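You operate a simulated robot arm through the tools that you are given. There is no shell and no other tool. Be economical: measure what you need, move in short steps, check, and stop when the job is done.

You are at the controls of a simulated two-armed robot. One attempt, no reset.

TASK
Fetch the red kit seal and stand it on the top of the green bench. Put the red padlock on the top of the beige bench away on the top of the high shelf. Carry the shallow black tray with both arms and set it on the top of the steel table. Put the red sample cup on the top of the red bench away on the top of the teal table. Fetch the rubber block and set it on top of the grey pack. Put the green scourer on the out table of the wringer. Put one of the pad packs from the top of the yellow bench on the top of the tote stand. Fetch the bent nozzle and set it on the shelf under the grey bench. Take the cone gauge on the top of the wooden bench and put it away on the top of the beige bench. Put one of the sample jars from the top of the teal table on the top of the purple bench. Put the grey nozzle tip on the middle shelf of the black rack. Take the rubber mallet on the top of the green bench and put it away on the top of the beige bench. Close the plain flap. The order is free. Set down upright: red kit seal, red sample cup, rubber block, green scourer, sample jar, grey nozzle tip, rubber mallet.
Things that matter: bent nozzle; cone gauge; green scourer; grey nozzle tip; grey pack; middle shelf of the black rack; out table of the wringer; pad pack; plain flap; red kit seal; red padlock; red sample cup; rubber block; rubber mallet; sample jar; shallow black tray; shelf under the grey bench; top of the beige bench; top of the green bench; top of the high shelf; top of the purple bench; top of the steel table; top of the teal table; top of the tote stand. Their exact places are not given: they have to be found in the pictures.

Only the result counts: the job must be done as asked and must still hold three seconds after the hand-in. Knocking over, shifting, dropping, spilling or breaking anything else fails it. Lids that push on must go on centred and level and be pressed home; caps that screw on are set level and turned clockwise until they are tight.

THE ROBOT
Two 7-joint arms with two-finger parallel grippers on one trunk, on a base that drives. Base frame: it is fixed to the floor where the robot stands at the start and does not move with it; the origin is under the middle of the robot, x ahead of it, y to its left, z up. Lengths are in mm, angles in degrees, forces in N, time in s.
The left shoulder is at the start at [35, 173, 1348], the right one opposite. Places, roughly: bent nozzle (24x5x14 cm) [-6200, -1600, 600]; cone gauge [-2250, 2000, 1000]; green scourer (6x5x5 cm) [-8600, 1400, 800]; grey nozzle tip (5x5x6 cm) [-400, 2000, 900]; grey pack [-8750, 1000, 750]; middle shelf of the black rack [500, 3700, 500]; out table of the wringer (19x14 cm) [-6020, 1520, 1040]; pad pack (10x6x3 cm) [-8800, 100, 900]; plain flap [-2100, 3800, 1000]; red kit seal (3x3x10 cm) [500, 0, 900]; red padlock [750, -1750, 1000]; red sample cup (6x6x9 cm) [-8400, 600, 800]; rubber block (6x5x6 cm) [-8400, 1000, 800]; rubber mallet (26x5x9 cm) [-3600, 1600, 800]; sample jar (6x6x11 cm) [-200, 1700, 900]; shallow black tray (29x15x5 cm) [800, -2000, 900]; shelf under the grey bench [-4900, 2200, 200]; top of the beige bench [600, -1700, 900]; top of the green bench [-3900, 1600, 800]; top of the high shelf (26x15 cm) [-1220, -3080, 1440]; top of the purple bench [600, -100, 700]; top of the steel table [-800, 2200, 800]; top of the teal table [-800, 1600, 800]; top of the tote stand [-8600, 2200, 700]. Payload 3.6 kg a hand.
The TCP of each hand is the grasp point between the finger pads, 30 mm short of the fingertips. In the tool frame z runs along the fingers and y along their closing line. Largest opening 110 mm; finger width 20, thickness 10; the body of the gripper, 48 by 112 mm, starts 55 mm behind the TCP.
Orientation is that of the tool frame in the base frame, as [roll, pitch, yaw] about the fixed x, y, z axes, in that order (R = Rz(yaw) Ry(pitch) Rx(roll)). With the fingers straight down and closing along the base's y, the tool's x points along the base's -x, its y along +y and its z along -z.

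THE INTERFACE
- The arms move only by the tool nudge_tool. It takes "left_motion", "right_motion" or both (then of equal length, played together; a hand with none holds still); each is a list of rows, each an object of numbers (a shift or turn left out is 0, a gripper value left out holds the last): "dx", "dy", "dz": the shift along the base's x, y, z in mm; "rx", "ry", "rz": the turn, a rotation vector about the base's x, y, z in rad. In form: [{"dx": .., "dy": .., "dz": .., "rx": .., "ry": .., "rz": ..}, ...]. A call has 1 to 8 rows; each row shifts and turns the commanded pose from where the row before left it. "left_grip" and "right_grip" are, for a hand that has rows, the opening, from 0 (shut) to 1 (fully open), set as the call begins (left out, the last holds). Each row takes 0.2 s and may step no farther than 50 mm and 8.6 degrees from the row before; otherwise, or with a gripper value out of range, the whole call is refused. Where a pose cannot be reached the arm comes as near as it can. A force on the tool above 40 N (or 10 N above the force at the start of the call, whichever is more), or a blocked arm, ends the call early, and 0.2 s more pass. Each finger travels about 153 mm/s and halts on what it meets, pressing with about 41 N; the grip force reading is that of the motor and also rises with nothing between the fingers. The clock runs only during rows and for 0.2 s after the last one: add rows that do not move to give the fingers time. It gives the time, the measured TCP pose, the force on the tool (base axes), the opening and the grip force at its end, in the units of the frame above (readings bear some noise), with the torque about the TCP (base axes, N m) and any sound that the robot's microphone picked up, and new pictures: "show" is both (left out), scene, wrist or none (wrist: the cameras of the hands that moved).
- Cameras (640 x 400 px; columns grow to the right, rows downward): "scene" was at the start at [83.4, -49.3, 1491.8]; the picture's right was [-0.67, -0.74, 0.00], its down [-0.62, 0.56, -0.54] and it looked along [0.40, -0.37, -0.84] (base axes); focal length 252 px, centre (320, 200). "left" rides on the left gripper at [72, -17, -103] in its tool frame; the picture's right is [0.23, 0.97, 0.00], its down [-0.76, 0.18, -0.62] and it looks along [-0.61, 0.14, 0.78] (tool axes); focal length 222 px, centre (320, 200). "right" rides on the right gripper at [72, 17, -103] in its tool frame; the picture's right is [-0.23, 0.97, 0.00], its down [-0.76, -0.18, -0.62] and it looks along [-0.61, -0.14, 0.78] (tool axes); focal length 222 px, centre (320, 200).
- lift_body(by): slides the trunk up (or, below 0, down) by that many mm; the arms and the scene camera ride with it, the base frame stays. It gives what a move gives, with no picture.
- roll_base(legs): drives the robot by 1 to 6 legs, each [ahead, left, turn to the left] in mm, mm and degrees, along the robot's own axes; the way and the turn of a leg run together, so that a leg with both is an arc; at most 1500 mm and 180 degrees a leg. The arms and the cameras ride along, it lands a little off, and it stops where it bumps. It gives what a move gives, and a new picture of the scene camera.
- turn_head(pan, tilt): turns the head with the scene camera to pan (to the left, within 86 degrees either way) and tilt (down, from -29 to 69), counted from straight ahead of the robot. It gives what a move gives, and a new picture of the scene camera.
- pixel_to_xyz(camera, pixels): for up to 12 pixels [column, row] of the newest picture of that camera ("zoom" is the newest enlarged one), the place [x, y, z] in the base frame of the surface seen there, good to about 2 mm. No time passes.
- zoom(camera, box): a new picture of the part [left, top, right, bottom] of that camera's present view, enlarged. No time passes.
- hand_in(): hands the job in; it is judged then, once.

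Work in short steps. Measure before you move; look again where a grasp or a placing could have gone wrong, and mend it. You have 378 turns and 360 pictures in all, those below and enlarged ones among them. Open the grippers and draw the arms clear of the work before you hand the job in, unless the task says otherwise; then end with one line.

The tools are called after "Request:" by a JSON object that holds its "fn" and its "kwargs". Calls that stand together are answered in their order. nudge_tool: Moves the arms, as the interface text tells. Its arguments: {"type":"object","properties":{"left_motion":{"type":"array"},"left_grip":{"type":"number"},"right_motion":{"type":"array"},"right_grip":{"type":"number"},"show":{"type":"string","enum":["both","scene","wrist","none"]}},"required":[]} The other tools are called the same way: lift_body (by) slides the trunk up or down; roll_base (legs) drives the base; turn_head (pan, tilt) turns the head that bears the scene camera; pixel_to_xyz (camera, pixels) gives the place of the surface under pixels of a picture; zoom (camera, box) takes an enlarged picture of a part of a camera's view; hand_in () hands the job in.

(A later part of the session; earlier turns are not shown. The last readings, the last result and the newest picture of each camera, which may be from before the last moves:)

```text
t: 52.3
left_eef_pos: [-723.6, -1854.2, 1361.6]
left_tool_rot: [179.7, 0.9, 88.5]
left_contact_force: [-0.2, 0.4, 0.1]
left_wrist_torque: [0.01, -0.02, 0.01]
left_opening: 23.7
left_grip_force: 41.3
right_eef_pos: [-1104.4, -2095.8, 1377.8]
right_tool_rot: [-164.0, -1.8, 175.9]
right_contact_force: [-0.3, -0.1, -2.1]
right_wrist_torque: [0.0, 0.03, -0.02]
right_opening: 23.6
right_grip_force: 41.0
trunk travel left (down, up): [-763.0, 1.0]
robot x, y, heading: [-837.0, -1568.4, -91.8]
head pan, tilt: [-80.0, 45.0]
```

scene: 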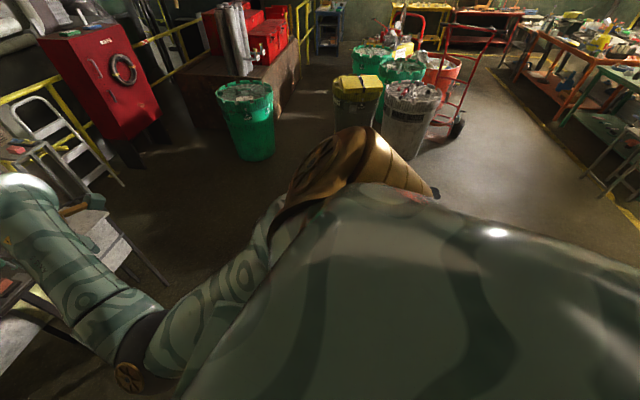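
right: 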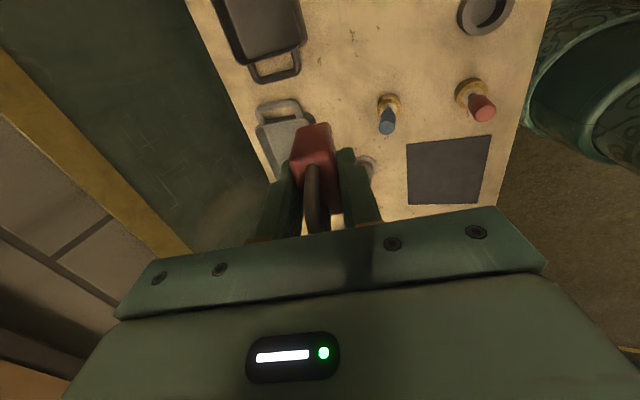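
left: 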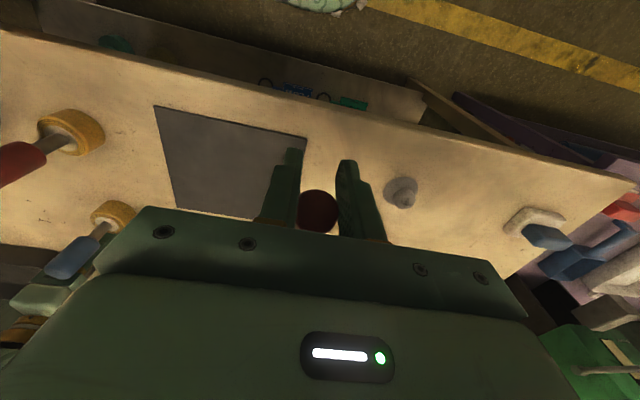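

A red squeegee on the floor beside the base is likely what stopped us. I drive straight ahead first, then sideways.

Request:
{"fn": "roll_base", "kwargs": {"legs": [[600, 30, 0]]}}

Request:
{"fn": "turn_head", "kwargs": {"pan": -70, "tilt": 60}}

```text
t: 55.7
left_eef_pos: [-716.2, -2457.4, 1362.1]
left_tool_rot: [179.7, 0.9, 88.2]
left_contact_force: [0.1, 0.4, -1.2]
left_wrist_torque: [-0.02, -0.05, 0.02]
left_opening: 23.4
left_grip_force: 40.9
right_eef_pos: [-1097.8, -2696.0, 1378.2]
right_tool_rot: [-164.1, -1.6, 175.3]
right_contact_force: [-0.1, -0.4, -1.6]
right_wrist_torque: [0.03, -0.02, 0.02]
right_opening: 23.6
right_grip_force: 41.0
trunk travel left (down, up): [-763.0, 1.0]
robot x, y, heading: [-829.3, -2174.0, -92.4]
head pan, tilt: [-80.0, 45.0]
```

scene: 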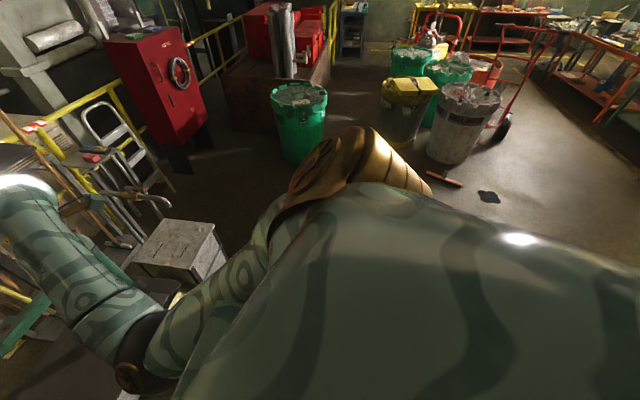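

```text
t: 56.4
left_eef_pos: [-716.6, -2460.3, 1360.2]
left_tool_rot: [179.6, 0.9, 88.1]
left_contact_force: [-0.1, 0.0, -0.1]
left_wrist_torque: [0.03, 0.02, 0.0]
left_opening: 23.8
left_grip_force: 40.8
right_eef_pos: [-1100.3, -2697.5, 1377.6]
right_tool_rot: [-164.1, -1.7, 175.5]
right_contact_force: [-0.5, 0.1, -1.2]
right_wrist_torque: [0.03, 0.0, 0.01]
right_opening: 23.6
right_grip_force: 41.1
trunk travel left (down, up): [-763.0, 1.0]
robot x, y, heading: [-829.4, -2176.1, -91.8]
head pan, tilt: [-70.0, 60.0]
```

scene: 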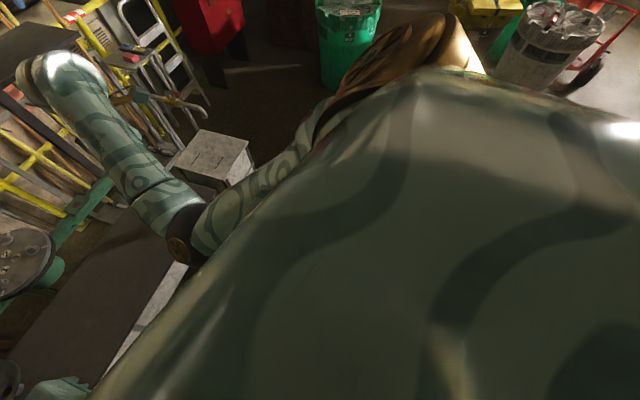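

I shift right 200 mm and view the shelf.

Request:
{"fn": "roll_base", "kwargs": {"legs": [[0, -190, 1.8]]}}

Request:
{"fn": "turn_head", "kwargs": {"pan": -10, "tilt": 35}}

```text
t: 58.0
left_eef_pos: [-893.9, -2450.2, 1360.6]
left_tool_rot: [179.8, 0.9, 89.9]
left_contact_force: [0.2, 0.3, -0.5]
left_wrist_torque: [-0.02, 0.04, -0.04]
left_opening: 23.6
left_grip_force: 41.1
right_eef_pos: [-1268.0, -2702.3, 1379.5]
right_tool_rot: [-164.1, -1.8, 177.3]
right_contact_force: [-0.6, -0.1, -2.3]
right_wrist_torque: [-0.01, 0.0, 0.01]
right_opening: 23.7
right_grip_force: 40.9
trunk travel left (down, up): [-763.0, 1.0]
robot x, y, heading: [-1021.2, -2170.4, -90.7]
head pan, tilt: [-70.0, 60.0]
```

scene: 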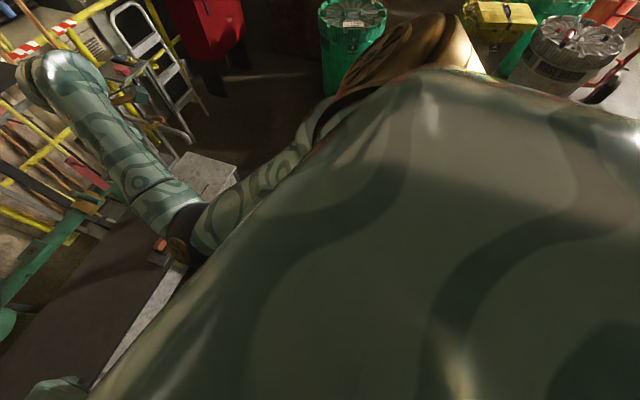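

```text
t: 59.3
left_eef_pos: [-896.8, -2451.1, 1361.0]
left_tool_rot: [179.7, 0.8, 90.0]
left_contact_force: [-0.4, 0.3, -0.8]
left_wrist_torque: [0.0, 0.0, -0.01]
left_opening: 23.5
left_grip_force: 40.6
right_eef_pos: [-1271.2, -2703.2, 1378.6]
right_tool_rot: [-164.1, -1.7, 177.3]
right_contact_force: [0.7, 0.3, -1.7]
right_wrist_torque: [0.02, -0.02, 0.01]
right_opening: 23.6
right_grip_force: 40.9
trunk travel left (down, up): [-763.0, 1.0]
robot x, y, heading: [-1024.2, -2167.9, -90.4]
head pan, tilt: [-10.0, 35.0]
```

scene: 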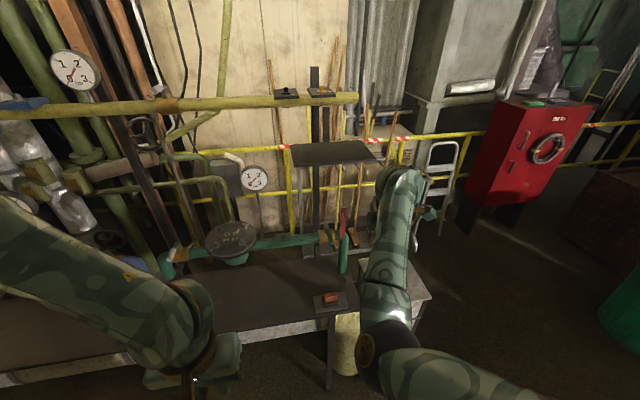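

Now the shelf is clear at (333,153). I measure its corners and the table edge.

Request:
{"fn": "pixel_to_xyz", "kwargs": {"camera": "scene", "pixels": [[293, 162], [376, 158], [363, 143], [302, 145], [333, 152], [250, 330], [325, 312], [420, 290]]}}

```text
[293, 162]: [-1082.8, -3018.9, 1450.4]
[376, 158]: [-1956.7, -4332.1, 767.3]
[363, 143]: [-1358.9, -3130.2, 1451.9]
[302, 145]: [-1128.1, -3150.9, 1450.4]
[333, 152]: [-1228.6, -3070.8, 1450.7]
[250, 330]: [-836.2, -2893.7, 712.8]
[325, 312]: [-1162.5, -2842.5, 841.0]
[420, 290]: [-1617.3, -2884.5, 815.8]
```

Shelf spans x -1083…-1350, y -3005…-3150. I level the right hand while raising it.

Request:
{"fn": "nudge_tool", "kwargs": {"right_motion": [{"dz": 40, "rx": 0.07}, {"dz": 40, "rx": 0.07}, {"dz": 40, "rx": 0.07}, {"dz": 35, "rx": 0.07}, {}], "show": "scene"}}

```text
t: 60.5
left_eef_pos: [-895.7, -2450.7, 1361.7]
left_tool_rot: [179.6, 0.8, 90.0]
left_contact_force: [0.0, -0.9, 0.5]
left_wrist_torque: [-0.01, -0.01, 0.0]
left_opening: 23.7
left_grip_force: 40.6
right_eef_pos: [-1275.3, -2714.6, 1535.3]
right_tool_rot: [179.7, -2.4, 178.1]
right_contact_force: [0.6, -0.3, -1.5]
right_wrist_torque: [0.01, 0.0, -0.03]
right_opening: 23.7
right_grip_force: 40.7
right hand out of reach, approached as far as the arm can: row 3, 4
trunk travel left (down, up): [-763.0, 1.0]
robot x, y, heading: [-1019.2, -2169.8, -90.3]
head pan, tilt: [-10.0, 35.0]
```

scene: 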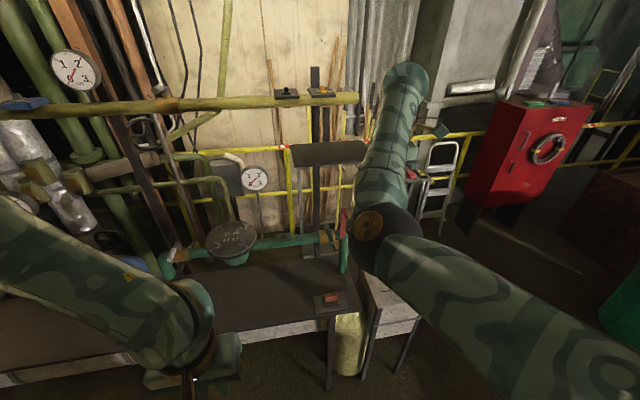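

Now drive ahead 330 mm (hand and padlock pass over the shelf with ~45 mm clearance), shifting left 45.

Request:
{"fn": "roll_base", "kwargs": {"legs": [[330, 45, 0]]}}

Request:
{"fn": "zoom", "kwargs": {"camera": "right", "box": [0, 0, 640, 400]}}

```text
t: 62.7
left_eef_pos: [-855.0, -2774.5, 1361.2]
left_tool_rot: [179.7, 0.9, 89.8]
left_contact_force: [0.5, -0.1, -0.1]
left_wrist_torque: [-0.01, 0.0, 0.0]
left_opening: 23.7
left_grip_force: 41.8
right_eef_pos: [-1236.0, -3036.5, 1535.7]
right_tool_rot: [179.9, -2.3, 177.6]
right_contact_force: [0.6, 0.8, -1.1]
right_wrist_torque: [-0.03, -0.02, -0.03]
right_opening: 23.6
right_grip_force: 41.0
trunk travel left (down, up): [-763.0, 1.0]
robot x, y, heading: [-976.8, -2494.4, -90.1]
head pan, tilt: [-10.0, 35.0]
```

scene: 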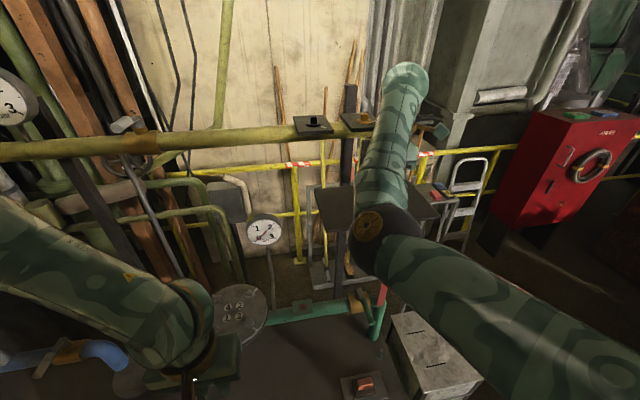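

```text
1.00 times, centred on (320, 200) of right (not enlarged: the box is as wide or as high as the picture)
```

zoom: 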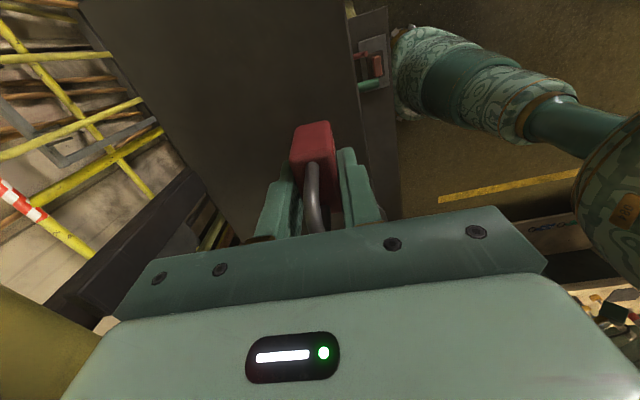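

Check how near the yellow-green pipe is behind the shelf before moving further in.

Request:
{"fn": "pixel_to_xyz", "kwargs": {"camera": "scene", "pixels": [[300, 140], [355, 130], [312, 122], [357, 120], [350, 170], [330, 195]]}}

Request:
{"fn": "pixel_to_xyz", "kwargs": {"camera": "right", "pixels": [[250, 100], [20, 340], [312, 130], [230, 215]]}}

```text
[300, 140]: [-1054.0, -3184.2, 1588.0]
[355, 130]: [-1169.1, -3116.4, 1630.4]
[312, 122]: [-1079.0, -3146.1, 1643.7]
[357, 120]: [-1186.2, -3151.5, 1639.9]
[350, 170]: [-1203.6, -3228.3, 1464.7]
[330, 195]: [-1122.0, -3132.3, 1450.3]
```

```text
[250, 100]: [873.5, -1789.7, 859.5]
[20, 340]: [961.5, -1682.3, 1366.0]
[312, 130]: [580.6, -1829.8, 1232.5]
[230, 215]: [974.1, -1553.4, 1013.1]
```

I'll stay at y≈-3045 to keep clear of the pipe; lower until contact.

Request:
{"fn": "nudge_tool", "kwargs": {"right_motion": [{"dz": -20, "dy": -6}, {"dz": -15}, {"dz": -6}, {}], "show": "wrist"}}

```text
t: 63.7
left_eef_pos: [-855.4, -2777.0, 1360.0]
left_tool_rot: [179.7, 0.9, 89.7]
left_contact_force: [0.3, -1.2, -0.5]
left_wrist_torque: [0.0, -0.02, 0.0]
left_opening: 23.8
left_grip_force: 41.3
right_eef_pos: [-1236.5, -3044.0, 1493.9]
right_tool_rot: [179.7, -2.2, 177.6]
right_contact_force: [0.0, -0.6, -1.9]
right_wrist_torque: [0.03, 0.0, -0.03]
right_opening: 23.6
right_grip_force: 41.2
trunk travel left (down, up): [-763.0, 1.0]
robot x, y, heading: [-981.4, -2494.1, -90.7]
head pan, tilt: [-10.0, 35.0]
```

right: 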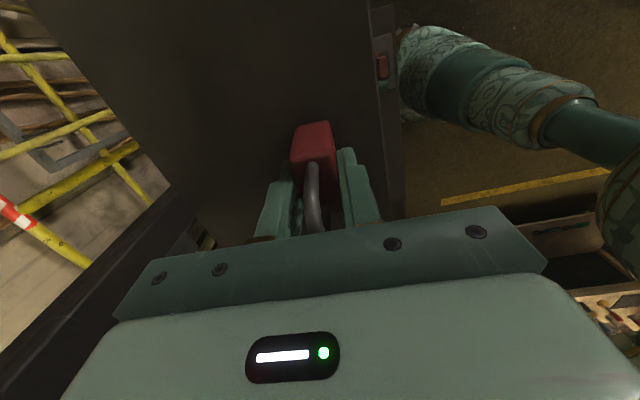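

Lower in small steps until contact.

Request:
{"fn": "nudge_tool", "kwargs": {"right_motion": [{"dz": -2}, {"dz": -2}, {"dz": -2}, {}], "show": "none"}}

```text
t: 64.7
left_eef_pos: [-854.8, -2775.9, 1362.2]
left_tool_rot: [179.7, 0.9, 89.7]
left_contact_force: [0.5, -0.9, -1.0]
left_wrist_torque: [-0.01, -0.03, 0.01]
left_opening: 23.3
left_grip_force: 41.3
right_eef_pos: [-1235.3, -3043.2, 1489.7]
right_tool_rot: [-179.9, -2.5, 177.5]
right_contact_force: [-3.5, -5.0, 32.7]
right_wrist_torque: [-0.06, -0.44, -0.07]
right_opening: 23.4
right_grip_force: 41.0
trunk travel left (down, up): [-763.0, 1.0]
robot x, y, heading: [-980.8, -2497.4, -90.6]
head pan, tilt: [-10.0, 35.0]
```

Contact at 1490 (33 N). Open slightly and rise.

Request:
{"fn": "nudge_tool", "kwargs": {"right_motion": [{"dz": 2}, {}, {}], "right_grip": 0.5, "show": "none"}}

Request:
{"fn": "nudge_tool", "kwargs": {"right_motion": [{"dz": 20}, {"dz": 20}, {"dz": 10}, {}], "show": "wrist"}}

```text
t: 65.5
left_eef_pos: [-856.7, -2777.3, 1360.5]
left_tool_rot: [179.8, 0.9, 89.7]
left_contact_force: [-0.1, 0.1, -0.9]
left_wrist_torque: [0.01, -0.03, -0.01]
left_opening: 23.6
left_grip_force: 41.0
right_eef_pos: [-1235.5, -3044.1, 1488.5]
right_tool_rot: [179.8, -2.3, 177.5]
right_contact_force: [-0.5, -0.4, -0.6]
right_wrist_torque: [-0.03, 0.01, 0.0]
right_opening: 54.9
right_grip_force: 0.1
trunk travel left (down, up): [-763.0, 1.0]
robot x, y, heading: [-973.7, -2491.4, -90.4]
head pan, tilt: [-10.0, 35.0]
```

```text
t: 66.5
left_eef_pos: [-853.6, -2776.1, 1361.9]
left_tool_rot: [179.6, 0.9, 89.7]
left_contact_force: [0.0, 0.4, -0.6]
left_wrist_torque: [0.0, -0.01, -0.01]
left_opening: 23.6
left_grip_force: 41.0
right_eef_pos: [-1235.5, -3044.3, 1539.8]
right_tool_rot: [179.8, -2.3, 177.6]
right_contact_force: [0.3, 0.2, -0.3]
right_wrist_torque: [0.01, -0.01, -0.01]
right_opening: 55.1
right_grip_force: 0.2
trunk travel left (down, up): [-763.0, 1.0]
robot x, y, heading: [-975.9, -2496.7, -90.6]
head pan, tilt: [-10.0, 35.0]
```

right: 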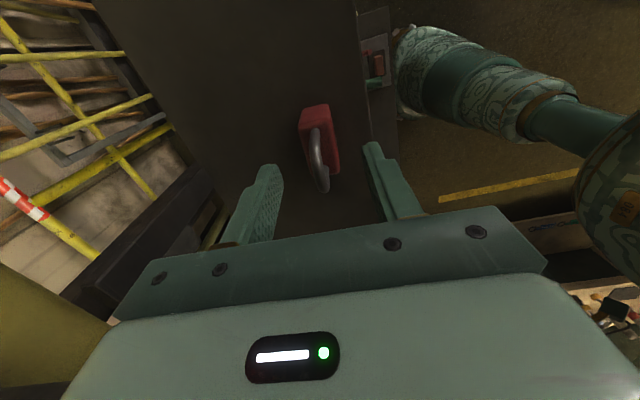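

Padlock stands. Fingers still straddle the shackle in y, so I slide sideways (-x, along the finger faces) via the base, then back away.

Request:
{"fn": "roll_base", "kwargs": {"legs": [[0, -110, 0], [300, 0, 0]]}}

```text
t: 68.4
left_eef_pos: [-969.4, -2860.9, 1362.0]
left_tool_rot: [179.7, 1.3, 89.2]
left_contact_force: [1.0, 0.3, -0.5]
left_wrist_torque: [0.02, -0.01, -0.02]
left_opening: 24.0
left_grip_force: 41.2
right_eef_pos: [-1354.0, -3119.9, 1539.6]
right_tool_rot: [179.5, -3.1, 178.0]
right_contact_force: [-4.0, 21.4, 1.7]
right_wrist_torque: [-1.41, -0.27, 0.28]
right_opening: 55.0
right_grip_force: 0.1
trunk travel left (down, up): [-763.0, 1.0]
robot x, y, heading: [-1090.1, -2582.2, -91.1]
head pan, tilt: [-10.0, 35.0]
stopped in leg 2: the force on the tool passed its limit at 340 N (the readings are from after the stop); the commanded pose is now the measured one
```

scene: 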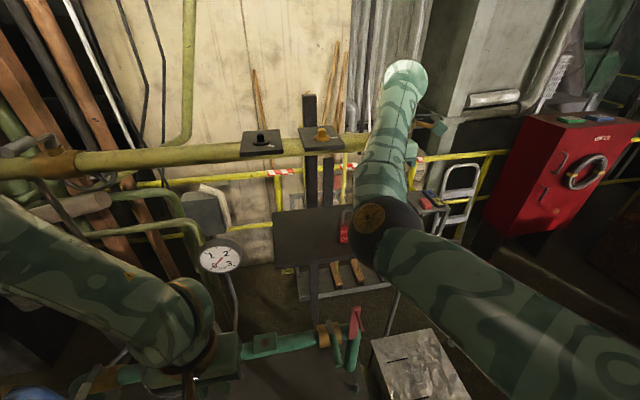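

I drove ahead by mistake and touched the pipe; back off now straight, and check the padlock.

Request:
{"fn": "roll_base", "kwargs": {"legs": [[-500, 0, 0]]}}

Request:
{"fn": "zoom", "kwargs": {"camera": "scene", "box": [220, 90, 420, 230]}}

```text
t: 71.4
left_eef_pos: [-960.1, -2368.1, 1360.6]
left_tool_rot: [179.8, 1.0, 88.9]
left_contact_force: [-0.7, -0.6, 0.0]
left_wrist_torque: [-0.01, 0.01, 0.01]
left_opening: 23.6
left_grip_force: 41.2
right_eef_pos: [-1345.4, -2628.4, 1538.0]
right_tool_rot: [179.3, -3.1, 177.9]
right_contact_force: [-0.3, 0.6, 0.5]
right_wrist_torque: [-0.01, 0.01, 0.01]
right_opening: 55.0
right_grip_force: 0.1
trunk travel left (down, up): [-763.0, 1.0]
robot x, y, heading: [-1079.2, -2083.6, -91.6]
head pan, tilt: [-10.0, 35.0]
```

scene: 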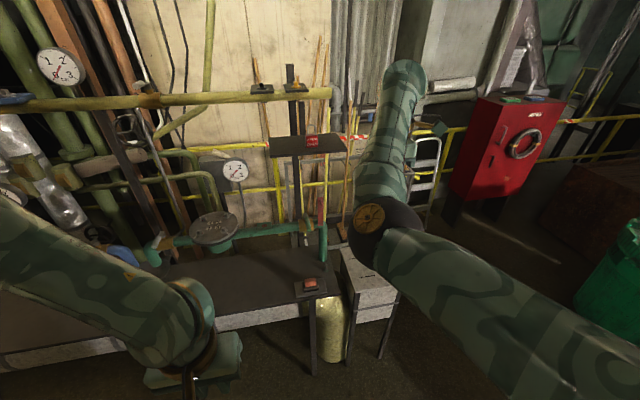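

```text
2.86 times, centred on (320, 160) of scene
```

zoom: 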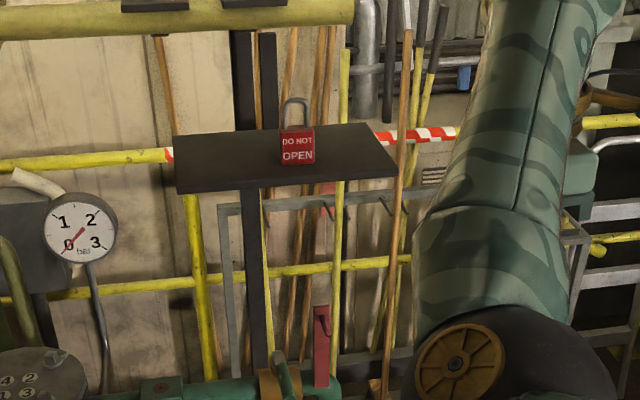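

Padlock stands on the high shelf. I retract the right hand, and drive back north via the known-clear lane, lowering the trunk.

Request:
{"fn": "nudge_tool", "kwargs": {"right_motion": [{"dy": 40, "dz": -20}, {"dy": 40, "dz": -20}, {"dy": 40, "dz": -20}, {"dy": 40, "dz": -20}, {"dy": 40, "dz": -20}, {"dy": 30, "dz": -20}], "show": "none"}}

Request:
{"fn": "lift_body", "kwargs": {"by": -250}}

Request:
{"fn": "roll_base", "kwargs": {"legs": [[0, 280, 1.6], [-1400, 0, 0], [0, 0, -90]]}}

Request:
{"fn": "turn_head", "kwargs": {"pan": -25, "tilt": 15}}

```text
t: 72.8
left_eef_pos: [-961.1, -2366.7, 1361.2]
left_tool_rot: [179.7, 1.1, 88.9]
left_contact_force: [-0.3, 0.5, -0.1]
left_wrist_torque: [-0.01, 0.0, 0.02]
left_opening: 23.7
left_grip_force: 41.1
right_eef_pos: [-1451.0, -2484.7, 1439.6]
right_tool_rot: [179.4, -3.0, 177.8]
right_contact_force: [0.4, 0.2, -0.6]
right_wrist_torque: [0.0, -0.04, 0.02]
right_opening: 55.1
right_grip_force: 0.0
right hand out of reach, approached as far as the arm can: row 1, 2, 3, 4, 5, 6
trunk travel left (down, up): [-763.0, 1.0]
robot x, y, heading: [-1081.2, -2081.1, -91.3]
head pan, tilt: [-10.0, 35.0]
```

```text
t: 75.4
left_eef_pos: [-962.1, -2367.6, 1111.8]
left_tool_rot: [179.6, 1.1, 88.8]
left_contact_force: [-0.2, 0.7, 0.1]
left_wrist_torque: [0.01, 0.01, -0.01]
left_opening: 23.9
left_grip_force: 41.1
right_eef_pos: [-1451.6, -2488.7, 1180.4]
right_tool_rot: [178.4, -3.1, 177.9]
right_contact_force: [0.0, 0.5, -0.6]
right_wrist_torque: [0.02, -0.03, 0.01]
right_opening: 55.2
right_grip_force: 0.0
trunk travel left (down, up): [-513.0, 251.0]
robot x, y, heading: [-1078.9, -2085.1, -91.3]
head pan, tilt: [-10.0, 35.0]
```

```text
t: 81.6
left_eef_pos: [-604.1, -1457.5, 1111.2]
left_tool_rot: [179.8, 1.0, 97.9]
left_contact_force: [1.2, 0.1, 0.0]
left_wrist_torque: [0.01, 0.04, 0.02]
left_opening: 23.5
left_grip_force: 41.1
right_eef_pos: [-1069.5, -1653.0, 1179.3]
right_tool_rot: [178.2, -3.0, -173.1]
right_contact_force: [-0.6, -0.5, -0.3]
right_wrist_torque: [-0.02, 0.04, 0.01]
right_opening: 55.1
right_grip_force: 0.0
trunk travel left (down, up): [-513.0, 251.0]
robot x, y, heading: [-763.3, -1196.0, -82.4]
head pan, tilt: [-10.0, 35.0]
stopped in leg 2: the robot was blocked; the commanded pose is now the measured one
```

scene: 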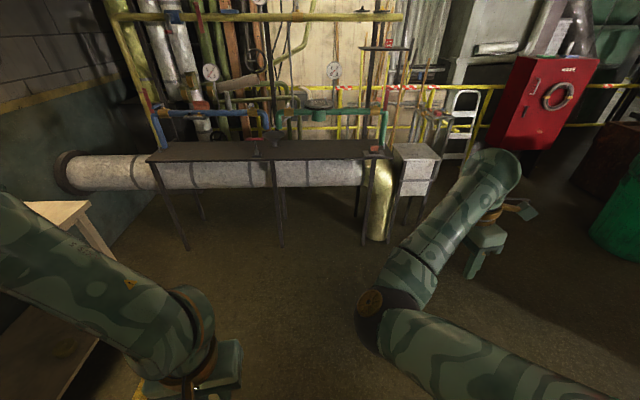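

```text
t: 82.5
left_eef_pos: [-604.6, -1456.5, 1111.6]
left_tool_rot: [179.6, 1.2, 98.0]
left_contact_force: [-0.4, 0.2, -0.3]
left_wrist_torque: [0.01, -0.04, 0.01]
left_opening: 23.7
left_grip_force: 41.3
right_eef_pos: [-1069.9, -1651.3, 1179.6]
right_tool_rot: [178.3, -3.0, -173.2]
right_contact_force: [0.7, -0.1, -0.6]
right_wrist_torque: [-0.03, -0.03, 0.01]
right_opening: 54.9
right_grip_force: 0.0
trunk travel left (down, up): [-513.0, 251.0]
robot x, y, heading: [-760.3, -1189.6, -82.3]
head pan, tilt: [-25.0, 15.0]
```

scene: 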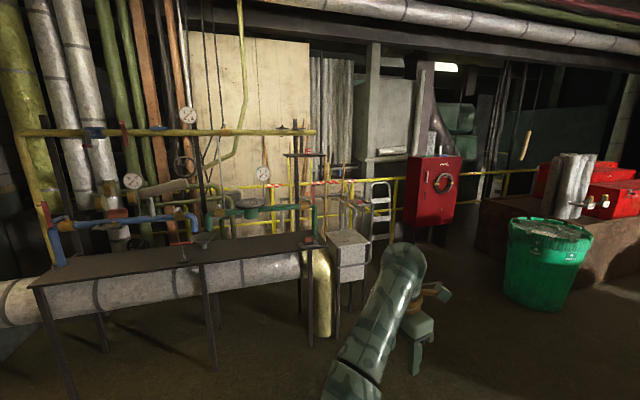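

Something behind blocks us. I move ahead 200 and turn in place to see.

Request:
{"fn": "roll_base", "kwargs": {"legs": [[200, 60, 0], [0, 0, -120]]}}

Request:
{"fn": "turn_head", "kwargs": {"pan": -10, "tilt": 30}}

```text
t: 89.0
left_eef_pos: [-984.2, -1390.7, 1111.2]
left_tool_rot: [179.6, 1.1, -21.1]
left_contact_force: [-0.3, 0.2, -0.5]
left_wrist_torque: [0.02, -0.03, 0.01]
left_opening: 23.7
left_grip_force: 40.3
right_eef_pos: [-929.7, -888.1, 1180.2]
right_tool_rot: [178.4, -3.0, 67.8]
right_contact_force: [-0.8, 0.7, 0.4]
right_wrist_torque: [0.02, -0.02, 0.0]
right_opening: 55.2
right_grip_force: 0.1
trunk travel left (down, up): [-513.0, 251.0]
robot x, y, heading: [-674.3, -1379.4, 158.6]
head pan, tilt: [-25.0, 15.0]
```

scene: 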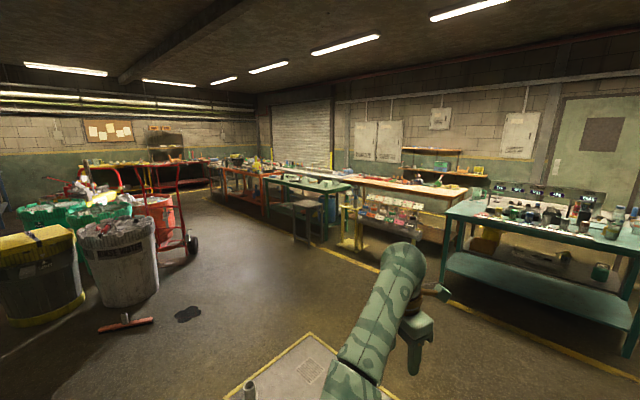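

```text
t: 89.8
left_eef_pos: [-983.9, -1389.5, 1111.8]
left_tool_rot: [179.6, 1.1, -21.0]
left_contact_force: [-0.4, 0.0, 0.4]
left_wrist_torque: [0.01, -0.01, 0.02]
left_opening: 23.8
left_grip_force: 41.1
right_eef_pos: [-929.3, -888.4, 1180.3]
right_tool_rot: [178.3, -3.0, 67.8]
right_contact_force: [0.0, 0.5, -1.1]
right_wrist_torque: [-0.02, 0.03, -0.02]
right_opening: 55.2
right_grip_force: 0.1
trunk travel left (down, up): [-513.0, 251.0]
robot x, y, heading: [-676.4, -1379.6, 158.6]
head pan, tilt: [-10.0, 30.0]
```

scene: 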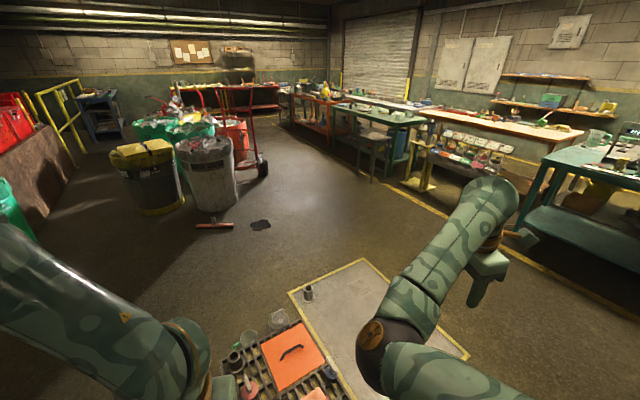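

There's a low object with an orange lid right ahead at (285,365); measure it and the surroundings.

Request:
{"fn": "pixel_to_xyz", "kwargs": {"camera": "scene", "pixels": [[235, 365], [295, 355], [325, 385], [289, 293], [360, 260], [467, 355], [380, 310], [215, 225], [370, 182], [520, 225], [405, 185], [260, 175]]}}

Request:
{"fn": "zoom", "kwargs": {"camera": "scene", "box": [200, 240, 440, 400]}}

```text
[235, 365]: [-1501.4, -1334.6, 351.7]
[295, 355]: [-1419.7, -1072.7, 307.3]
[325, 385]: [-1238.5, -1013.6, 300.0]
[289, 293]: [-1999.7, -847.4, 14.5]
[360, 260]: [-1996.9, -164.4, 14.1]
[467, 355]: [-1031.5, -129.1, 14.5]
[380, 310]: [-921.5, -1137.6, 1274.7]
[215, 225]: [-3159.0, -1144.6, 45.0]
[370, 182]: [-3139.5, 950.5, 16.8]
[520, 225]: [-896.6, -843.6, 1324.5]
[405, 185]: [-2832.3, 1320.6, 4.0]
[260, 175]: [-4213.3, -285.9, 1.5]
```

```text
2.50 times, centred on (320, 320) of scene
```

zoom: 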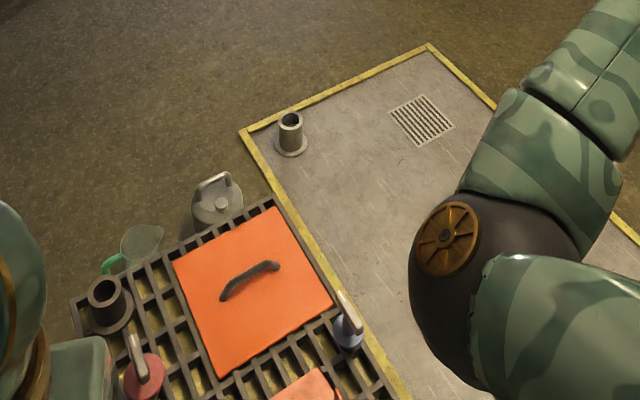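

A grated stand (z≈300) lies at x≈-1500…-1150, y≈-1400…-900 plus a low platform to y≈-130. I'll go around by the east lane (x≈-450). First unwind the right hand's yaw and tuck it.

Request:
{"fn": "nudge_tool", "kwargs": {"right_motion": [{"rz": -0.148}, {"rz": -0.148}, {"rz": -0.148}, {"rz": -0.148}, {"rz": -0.148}, {"rz": -0.148}, {"rz": -0.148, "dx": 28, "dy": -11}, {"rz": -0.148, "dx": 28, "dy": -11}], "show": "none"}}

Request:
{"fn": "nudge_tool", "kwargs": {"right_motion": [{"rz": -0.148, "dx": 28, "dy": -11}, {"rz": -0.148, "dx": 28, "dy": -11}, {"rz": -0.09, "dx": 28, "dy": -11}, {"dx": 28, "dy": -11}], "show": "none"}}

Request:
{"fn": "roll_base", "kwargs": {"legs": [[0, 0, -68.6], [0, -226, 0], [1450, 0, 0], [220, 0, 0], [0, 0, 90]]}}

```text
t: 91.6
left_eef_pos: [-983.6, -1391.3, 1110.3]
left_tool_rot: [179.8, 1.1, -21.1]
left_contact_force: [0.1, 0.6, -1.6]
left_wrist_torque: [-0.01, -0.02, 0.02]
left_opening: 24.0
left_grip_force: 40.8
right_eef_pos: [-883.1, -887.0, 1183.6]
right_tool_rot: [178.3, -3.2, -0.1]
right_contact_force: [-0.5, -0.4, 0.4]
right_wrist_torque: [0.0, 0.03, 0.0]
right_opening: 54.9
right_grip_force: 0.0
right hand out of reach, approached as far as the arm can: row 7, 8
trunk travel left (down, up): [-513.0, 251.0]
robot x, y, heading: [-678.2, -1379.0, 158.8]
head pan, tilt: [-10.0, 30.0]
```

```text
t: 92.6
left_eef_pos: [-982.2, -1390.8, 1110.4]
left_tool_rot: [179.6, 1.2, -21.1]
left_contact_force: [0.2, 0.4, -1.6]
left_wrist_torque: [-0.02, 0.0, 0.01]
left_opening: 23.8
left_grip_force: 40.7
right_eef_pos: [-764.6, -918.2, 1185.5]
right_tool_rot: [178.3, -3.1, -22.1]
right_contact_force: [-1.0, -0.4, -0.9]
right_wrist_torque: [0.02, 0.01, -0.02]
right_opening: 54.9
right_grip_force: 0.1
right hand out of reach, approached as far as the arm can: row 1, 2
trunk travel left (down, up): [-513.0, 251.0]
robot x, y, heading: [-676.8, -1382.7, 158.8]
head pan, tilt: [-10.0, 30.0]
```

```text
t: 109.0
left_eef_pos: [-724.2, 137.8, 1111.3]
left_tool_rot: [179.7, 1.1, -1.0]
left_contact_force: [0.1, 0.5, 0.6]
left_wrist_torque: [0.03, -0.01, -0.01]
left_opening: 23.6
left_grip_force: 40.8
right_eef_pos: [-681.9, 655.7, 1185.6]
right_tool_rot: [178.4, -3.1, -2.0]
right_contact_force: [0.1, 0.5, 0.6]
right_wrist_torque: [-0.02, -0.02, -0.01]
right_opening: 55.1
right_grip_force: 0.1
trunk travel left (down, up): [-513.0, 251.0]
robot x, y, heading: [-442.2, 254.0, 178.8]
head pan, tilt: [-10.0, 30.0]
```

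scene: 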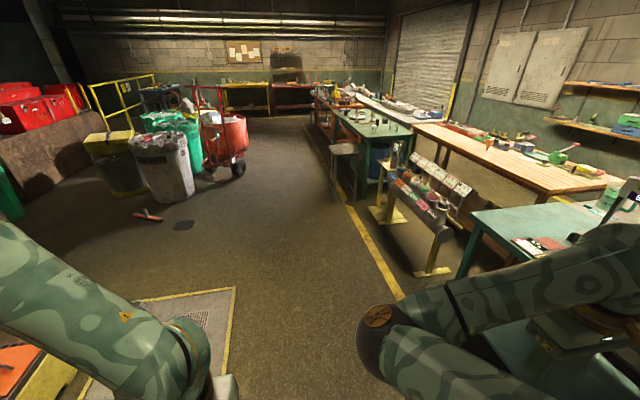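

Good view. Measure key floor/bench points for navigation.

Request:
{"fn": "pixel_to_xyz", "kwargs": {"camera": "scene", "pixels": [[345, 147], [332, 190], [360, 205], [410, 137], [385, 218], [432, 270], [235, 178], [205, 195], [372, 122], [315, 105], [150, 215], [470, 280]]}}

Request:
{"fn": "zoom", "kwargs": {"camera": "scene", "box": [290, 80, 490, 210]}}

```text
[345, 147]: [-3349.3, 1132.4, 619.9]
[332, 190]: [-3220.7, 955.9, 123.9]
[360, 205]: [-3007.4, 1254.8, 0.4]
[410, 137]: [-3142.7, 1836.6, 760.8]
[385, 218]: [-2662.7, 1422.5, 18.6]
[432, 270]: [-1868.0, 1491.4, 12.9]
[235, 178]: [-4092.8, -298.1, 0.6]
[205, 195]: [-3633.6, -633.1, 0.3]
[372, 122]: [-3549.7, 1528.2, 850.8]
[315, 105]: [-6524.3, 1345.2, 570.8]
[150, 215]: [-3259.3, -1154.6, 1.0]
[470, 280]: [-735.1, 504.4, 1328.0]
```

```text
3.08 times, centred on (390, 145) of scene
```

zoom: 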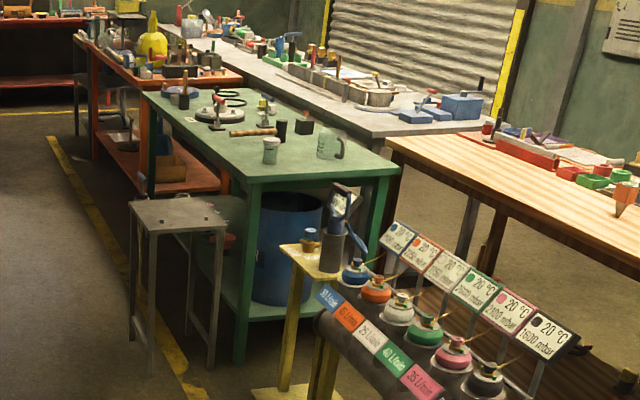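

I drive west along the aisle to x≈-3850, and face the green bench (north).

Request:
{"fn": "roll_base", "kwargs": {"legs": [[0, 60, 1.2], [1500, 0, 0], [1500, 0, 0], [400, -100, 0], [0, 0, -90], [250, 0, 0]]}}

Request:
{"fn": "turn_head", "kwargs": {"pan": 0, "tilt": 35}}

```text
t: 131.6
left_eef_pos: [-4009.8, 813.5, 1110.8]
left_tool_rot: [179.7, 1.1, -89.4]
left_contact_force: [-0.3, -0.7, 0.7]
left_wrist_torque: [-0.01, -0.01, 0.0]
left_opening: 23.7
left_grip_force: 40.6
right_eef_pos: [-3490.4, 784.5, 1184.8]
right_tool_rot: [178.4, -3.1, -90.5]
right_contact_force: [0.1, -0.7, 0.4]
right_wrist_torque: [-0.03, 0.01, 0.03]
right_opening: 54.9
right_grip_force: 0.1
trunk travel left (down, up): [-513.0, 251.0]
robot x, y, heading: [-3885.9, 529.4, 90.6]
head pan, tilt: [-10.0, 30.0]
```

scene: 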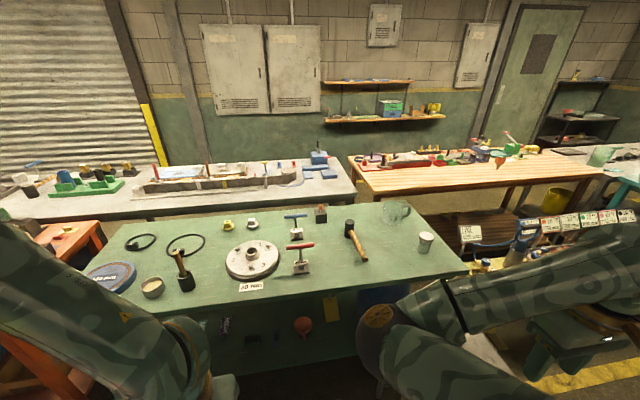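

```text
t: 132.3
left_eef_pos: [-4009.5, 812.4, 1111.1]
left_tool_rot: [179.7, 1.1, -89.5]
left_contact_force: [0.5, 0.9, 0.5]
left_wrist_torque: [-0.03, -0.01, -0.03]
left_opening: 23.4
left_grip_force: 40.2
right_eef_pos: [-3490.2, 784.3, 1184.9]
right_tool_rot: [178.3, -3.0, -90.3]
right_contact_force: [0.3, 0.0, 0.2]
right_wrist_torque: [0.0, 0.01, 0.03]
right_opening: 55.0
right_grip_force: 0.0
trunk travel left (down, up): [-513.0, 251.0]
robot x, y, heading: [-3885.7, 531.6, 90.5]
head pan, tilt: [0.0, 35.0]
```

scene: 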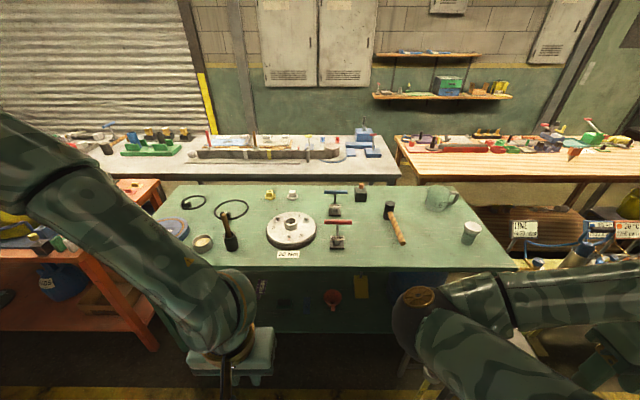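

Mallet lies at (395,222). Measure the mallet, front edge and a free place near (385,258).

Request:
{"fn": "pixel_to_xyz", "kwargs": {"camera": "scene", "pixels": [[389, 208], [401, 238], [390, 215], [385, 265], [430, 235], [440, 262], [250, 255], [305, 270], [337, 238], [315, 225], [470, 228]]}}

Request:
{"fn": "zoom", "kwargs": {"camera": "scene", "box": [220, 170, 500, 290]}}

```text
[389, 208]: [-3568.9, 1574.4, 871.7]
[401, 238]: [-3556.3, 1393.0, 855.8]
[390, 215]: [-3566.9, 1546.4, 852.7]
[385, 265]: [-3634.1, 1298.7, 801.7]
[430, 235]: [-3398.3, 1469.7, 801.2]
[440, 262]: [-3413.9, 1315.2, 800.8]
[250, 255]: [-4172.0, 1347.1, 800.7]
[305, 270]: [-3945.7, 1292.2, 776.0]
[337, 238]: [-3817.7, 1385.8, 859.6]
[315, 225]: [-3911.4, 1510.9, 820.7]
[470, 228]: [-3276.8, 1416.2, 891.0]
```

```text
2.29 times, centred on (360, 230) of scene
```

zoom: 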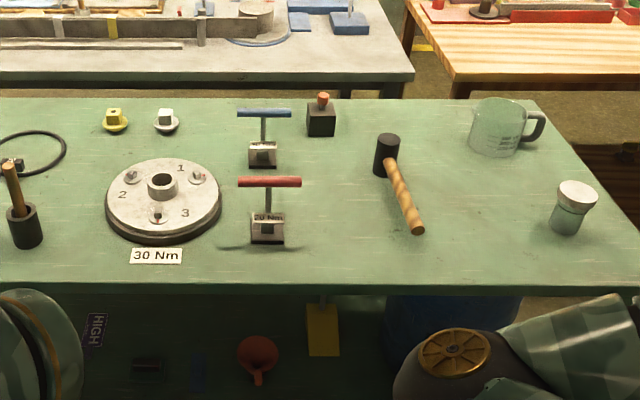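

Bench top z=801, front edge y≈1290. I'll place the seal at about (-4115,1345). Check the orange bench leg, then move nearer.

Request:
{"fn": "pixel_to_xyz", "kwargs": {"camera": "scene", "pixels": [[152, 345], [100, 260], [160, 190], [230, 240], [259, 251], [203, 243], [335, 345]]}}

Request:
{"fn": "lift_body", "kwargs": {"by": -150}}

Request:
{"fn": "roll_base", "kwargs": {"legs": [[360, 110, -0.5]]}}

```text
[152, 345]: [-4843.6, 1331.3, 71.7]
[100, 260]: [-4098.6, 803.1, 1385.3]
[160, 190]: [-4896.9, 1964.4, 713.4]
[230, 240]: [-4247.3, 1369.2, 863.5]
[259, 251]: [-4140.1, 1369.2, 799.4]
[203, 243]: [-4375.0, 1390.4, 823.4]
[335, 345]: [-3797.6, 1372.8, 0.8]
```

```text
t: 134.1
left_eef_pos: [-4008.6, 812.6, 961.1]
left_tool_rot: [179.8, 1.2, -89.4]
left_contact_force: [-1.3, -0.2, 0.5]
left_wrist_torque: [0.02, 0.01, 0.02]
left_opening: 23.8
left_grip_force: 41.2
right_eef_pos: [-3491.1, 783.9, 1034.3]
right_tool_rot: [178.4, -3.1, -90.3]
right_contact_force: [-0.5, -0.4, 0.2]
right_wrist_torque: [0.01, 0.0, 0.01]
right_opening: 55.0
right_grip_force: 0.1
trunk travel left (down, up): [-363.0, 401.0]
robot x, y, heading: [-3882.0, 533.4, 90.7]
head pan, tilt: [0.0, 35.0]
```

```text
t: 136.4
left_eef_pos: [-4118.1, 1164.4, 960.5]
left_tool_rot: [179.6, 1.1, -89.7]
left_contact_force: [0.2, 0.0, 0.1]
left_wrist_torque: [0.03, 0.02, 0.04]
left_opening: 23.6
left_grip_force: 40.7
right_eef_pos: [-3600.4, 1132.0, 1036.3]
right_tool_rot: [178.5, -3.1, -90.8]
right_contact_force: [-0.2, -0.2, 0.1]
right_wrist_torque: [0.0, 0.01, 0.01]
right_opening: 54.9
right_grip_force: 0.1
trunk travel left (down, up): [-363.0, 401.0]
robot x, y, heading: [-3994.9, 882.4, 90.2]
head pan, tilt: [0.0, 35.0]
```

scene: 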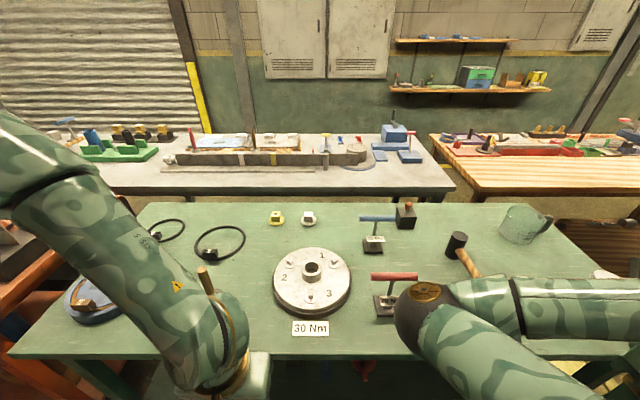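

Extend the left hand over the spot, tilting it by 38° so the stem hangs vertical, at z 960.

Request:
{"fn": "nudge_tool", "kwargs": {"left_motion": [{"dy": 36, "rx": -0.132}, {"dy": 36, "rx": -0.132}, {"dy": 36, "rx": -0.132}, {"dy": 36, "rx": -0.132}, {"dy": 36, "rx": -0.132}, {}], "show": "both"}}

Request:
{"fn": "turn_head", "kwargs": {"pan": 20, "tilt": 50}}

```text
t: 137.8
left_eef_pos: [-4116.9, 1341.4, 961.7]
left_tool_rot: [179.6, -36.9, -89.8]
left_contact_force: [0.8, -1.0, 0.0]
left_wrist_torque: [0.0, 0.0, 0.01]
left_opening: 23.4
left_grip_force: 41.2
right_eef_pos: [-3599.7, 1131.0, 1036.4]
right_tool_rot: [178.4, -3.0, -90.7]
right_contact_force: [0.3, -0.4, 0.0]
right_wrist_torque: [0.02, -0.02, 0.0]
right_opening: 55.0
right_grip_force: 0.0
trunk travel left (down, up): [-363.0, 401.0]
robot x, y, heading: [-3997.5, 885.5, 90.0]
head pan, tilt: [0.0, 35.0]
```

scene: 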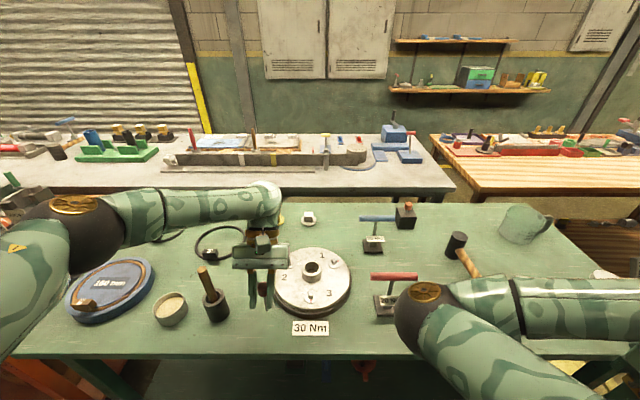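
left: 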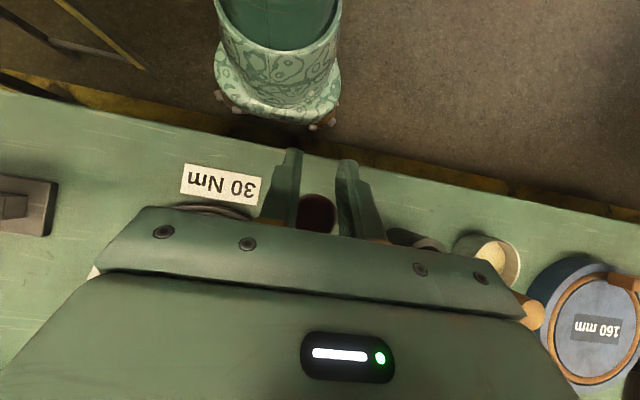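

```text
t: 138.7
left_eef_pos: [-4118.1, 1342.4, 961.9]
left_tool_rot: [179.5, -36.7, -89.7]
left_contact_force: [-0.5, -0.5, 0.4]
left_wrist_torque: [0.0, 0.01, 0.03]
left_opening: 23.8
left_grip_force: 40.8
right_eef_pos: [-3598.3, 1132.5, 1035.5]
right_tool_rot: [178.4, -3.1, -90.9]
right_contact_force: [-0.9, -0.5, 0.6]
right_wrist_torque: [-0.01, -0.01, -0.03]
right_opening: 54.7
right_grip_force: 0.2
trunk travel left (down, up): [-363.0, 401.0]
robot x, y, heading: [-3995.7, 879.2, 90.0]
head pan, tilt: [20.0, 50.0]
```

scene: 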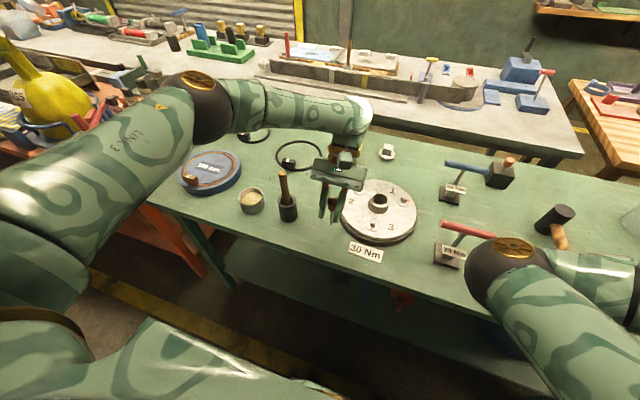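

Zoom on the hand in the scene view to see the stem.

Request:
{"fn": "zoom", "kwargs": {"camera": "scene", "box": [290, 140, 390, 240]}}

Request:
{"fn": "pixel_to_xyz", "kwargs": {"camera": "scene", "pixels": [[328, 195], [328, 205], [328, 213], [288, 205]]}}

```text
4.00 times, centred on (340, 190) of scene
```

zoom: 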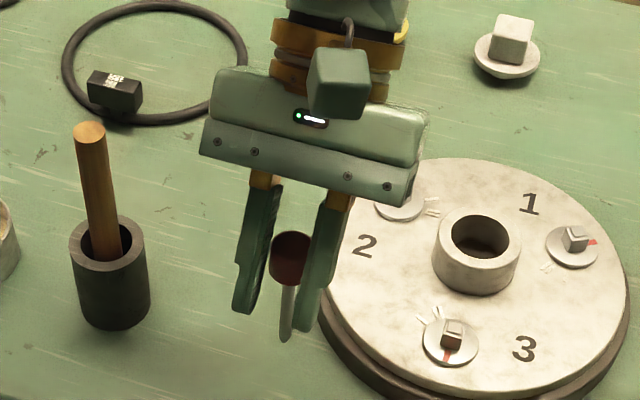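

```text
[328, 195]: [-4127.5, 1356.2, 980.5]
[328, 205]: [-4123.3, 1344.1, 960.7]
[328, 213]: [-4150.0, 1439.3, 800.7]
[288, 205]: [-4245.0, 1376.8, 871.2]
```

The stem is visible; measure knob and stem tip in the zoomed picture.

Request:
{"fn": "pixel_to_xyz", "kwargs": {"camera": "zoom", "pixels": [[292, 236], [290, 260], [289, 275], [289, 295], [288, 310], [287, 325], [286, 335]]}}

```text
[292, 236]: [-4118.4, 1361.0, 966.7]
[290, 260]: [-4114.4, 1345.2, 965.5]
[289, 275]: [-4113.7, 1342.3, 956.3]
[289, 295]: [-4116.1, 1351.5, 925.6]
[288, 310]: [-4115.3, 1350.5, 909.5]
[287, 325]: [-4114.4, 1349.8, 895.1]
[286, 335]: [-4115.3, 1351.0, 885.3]
```

Stem is vertical. Lower 72 mm then feel for contact.

Request:
{"fn": "nudge_tool", "kwargs": {"left_motion": [{"dz": -35}, {"dz": -33}, {"dz": -2}, {"dz": -2}, {"dz": -2}, {"dz": -1}], "show": "none"}}

```text
t: 140.1
left_eef_pos: [-4118.1, 1343.0, 888.3]
left_tool_rot: [179.5, -36.6, -89.7]
left_contact_force: [-1.2, 0.6, 16.1]
left_wrist_torque: [0.31, 0.12, 0.02]
left_opening: 23.6
left_grip_force: 41.1
right_eef_pos: [-3599.2, 1130.2, 1036.1]
right_tool_rot: [178.3, -3.0, -90.8]
right_contact_force: [0.2, 0.0, 0.1]
right_wrist_torque: [-0.01, -0.03, 0.0]
right_opening: 55.1
right_grip_force: 0.0
trunk travel left (down, up): [-363.0, 401.0]
robot x, y, heading: [-3996.4, 880.5, 90.2]
head pan, tilt: [20.0, 50.0]
```

Contact. Open and rise straight up, checking.

Request:
{"fn": "nudge_tool", "kwargs": {"left_motion": [{"dz": 1}, {}, {}], "left_grip": 0.5, "show": "none"}}

Request:
{"fn": "nudge_tool", "kwargs": {"left_motion": [{"dz": 30}, {"dz": 40}, {"dz": 40, "rx": 0.132}, {"rx": 0.132, "dz": 20}, {"rx": 0.132}, {"rx": 0.132}, {"rx": 0.11}], "show": "scene"}}

Request:
{"fn": "zoom", "kwargs": {"camera": "scene", "box": [290, 160, 390, 260]}}

```text
t: 140.8
left_eef_pos: [-4119.0, 1343.5, 887.9]
left_tool_rot: [179.5, -36.6, -89.8]
left_contact_force: [0.2, -0.4, 0.4]
left_wrist_torque: [0.03, 0.0, -0.03]
left_opening: 55.0
left_grip_force: 0.1
right_eef_pos: [-3598.9, 1131.6, 1035.0]
right_tool_rot: [178.4, -3.1, -90.7]
right_contact_force: [0.2, 0.0, -0.6]
right_wrist_torque: [0.0, 0.04, 0.02]
right_opening: 55.3
right_grip_force: 0.1
trunk travel left (down, up): [-363.0, 401.0]
robot x, y, heading: [-3996.3, 878.9, 90.1]
head pan, tilt: [20.0, 50.0]
```

```text
t: 142.4
left_eef_pos: [-4118.9, 1343.2, 1016.4]
left_tool_rot: [179.7, -0.1, -89.7]
left_contact_force: [-0.2, 0.4, 0.0]
left_wrist_torque: [0.01, -0.01, 0.03]
left_opening: 54.8
left_grip_force: 0.1
right_eef_pos: [-3600.0, 1130.5, 1034.8]
right_tool_rot: [178.4, -3.1, -90.8]
right_contact_force: [0.1, 0.2, 0.0]
right_wrist_torque: [0.01, 0.01, 0.01]
right_opening: 54.8
right_grip_force: 0.0
trunk travel left (down, up): [-363.0, 401.0]
robot x, y, heading: [-3997.9, 883.3, 90.2]
head pan, tilt: [20.0, 50.0]
```

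scene: 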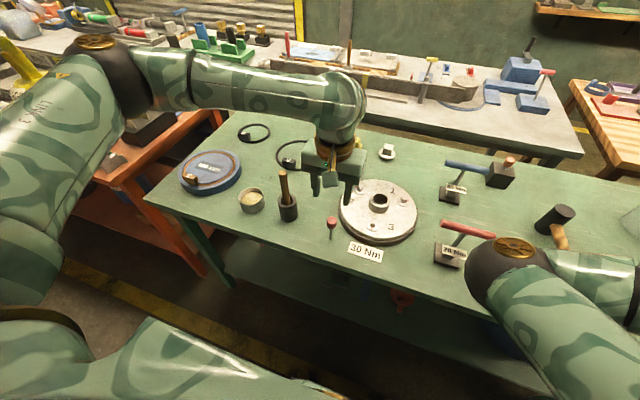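

```text
4.00 times, centred on (340, 210) of scene
```

zoom: 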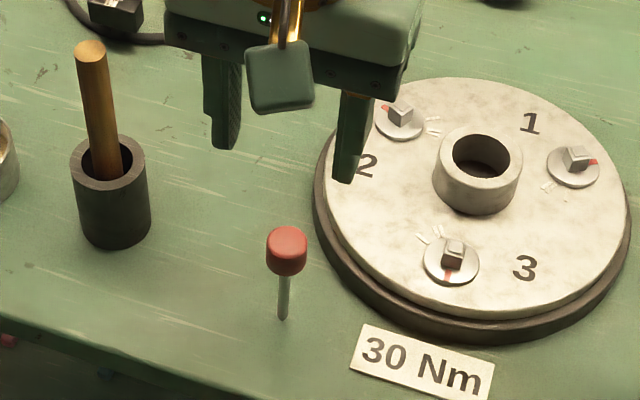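

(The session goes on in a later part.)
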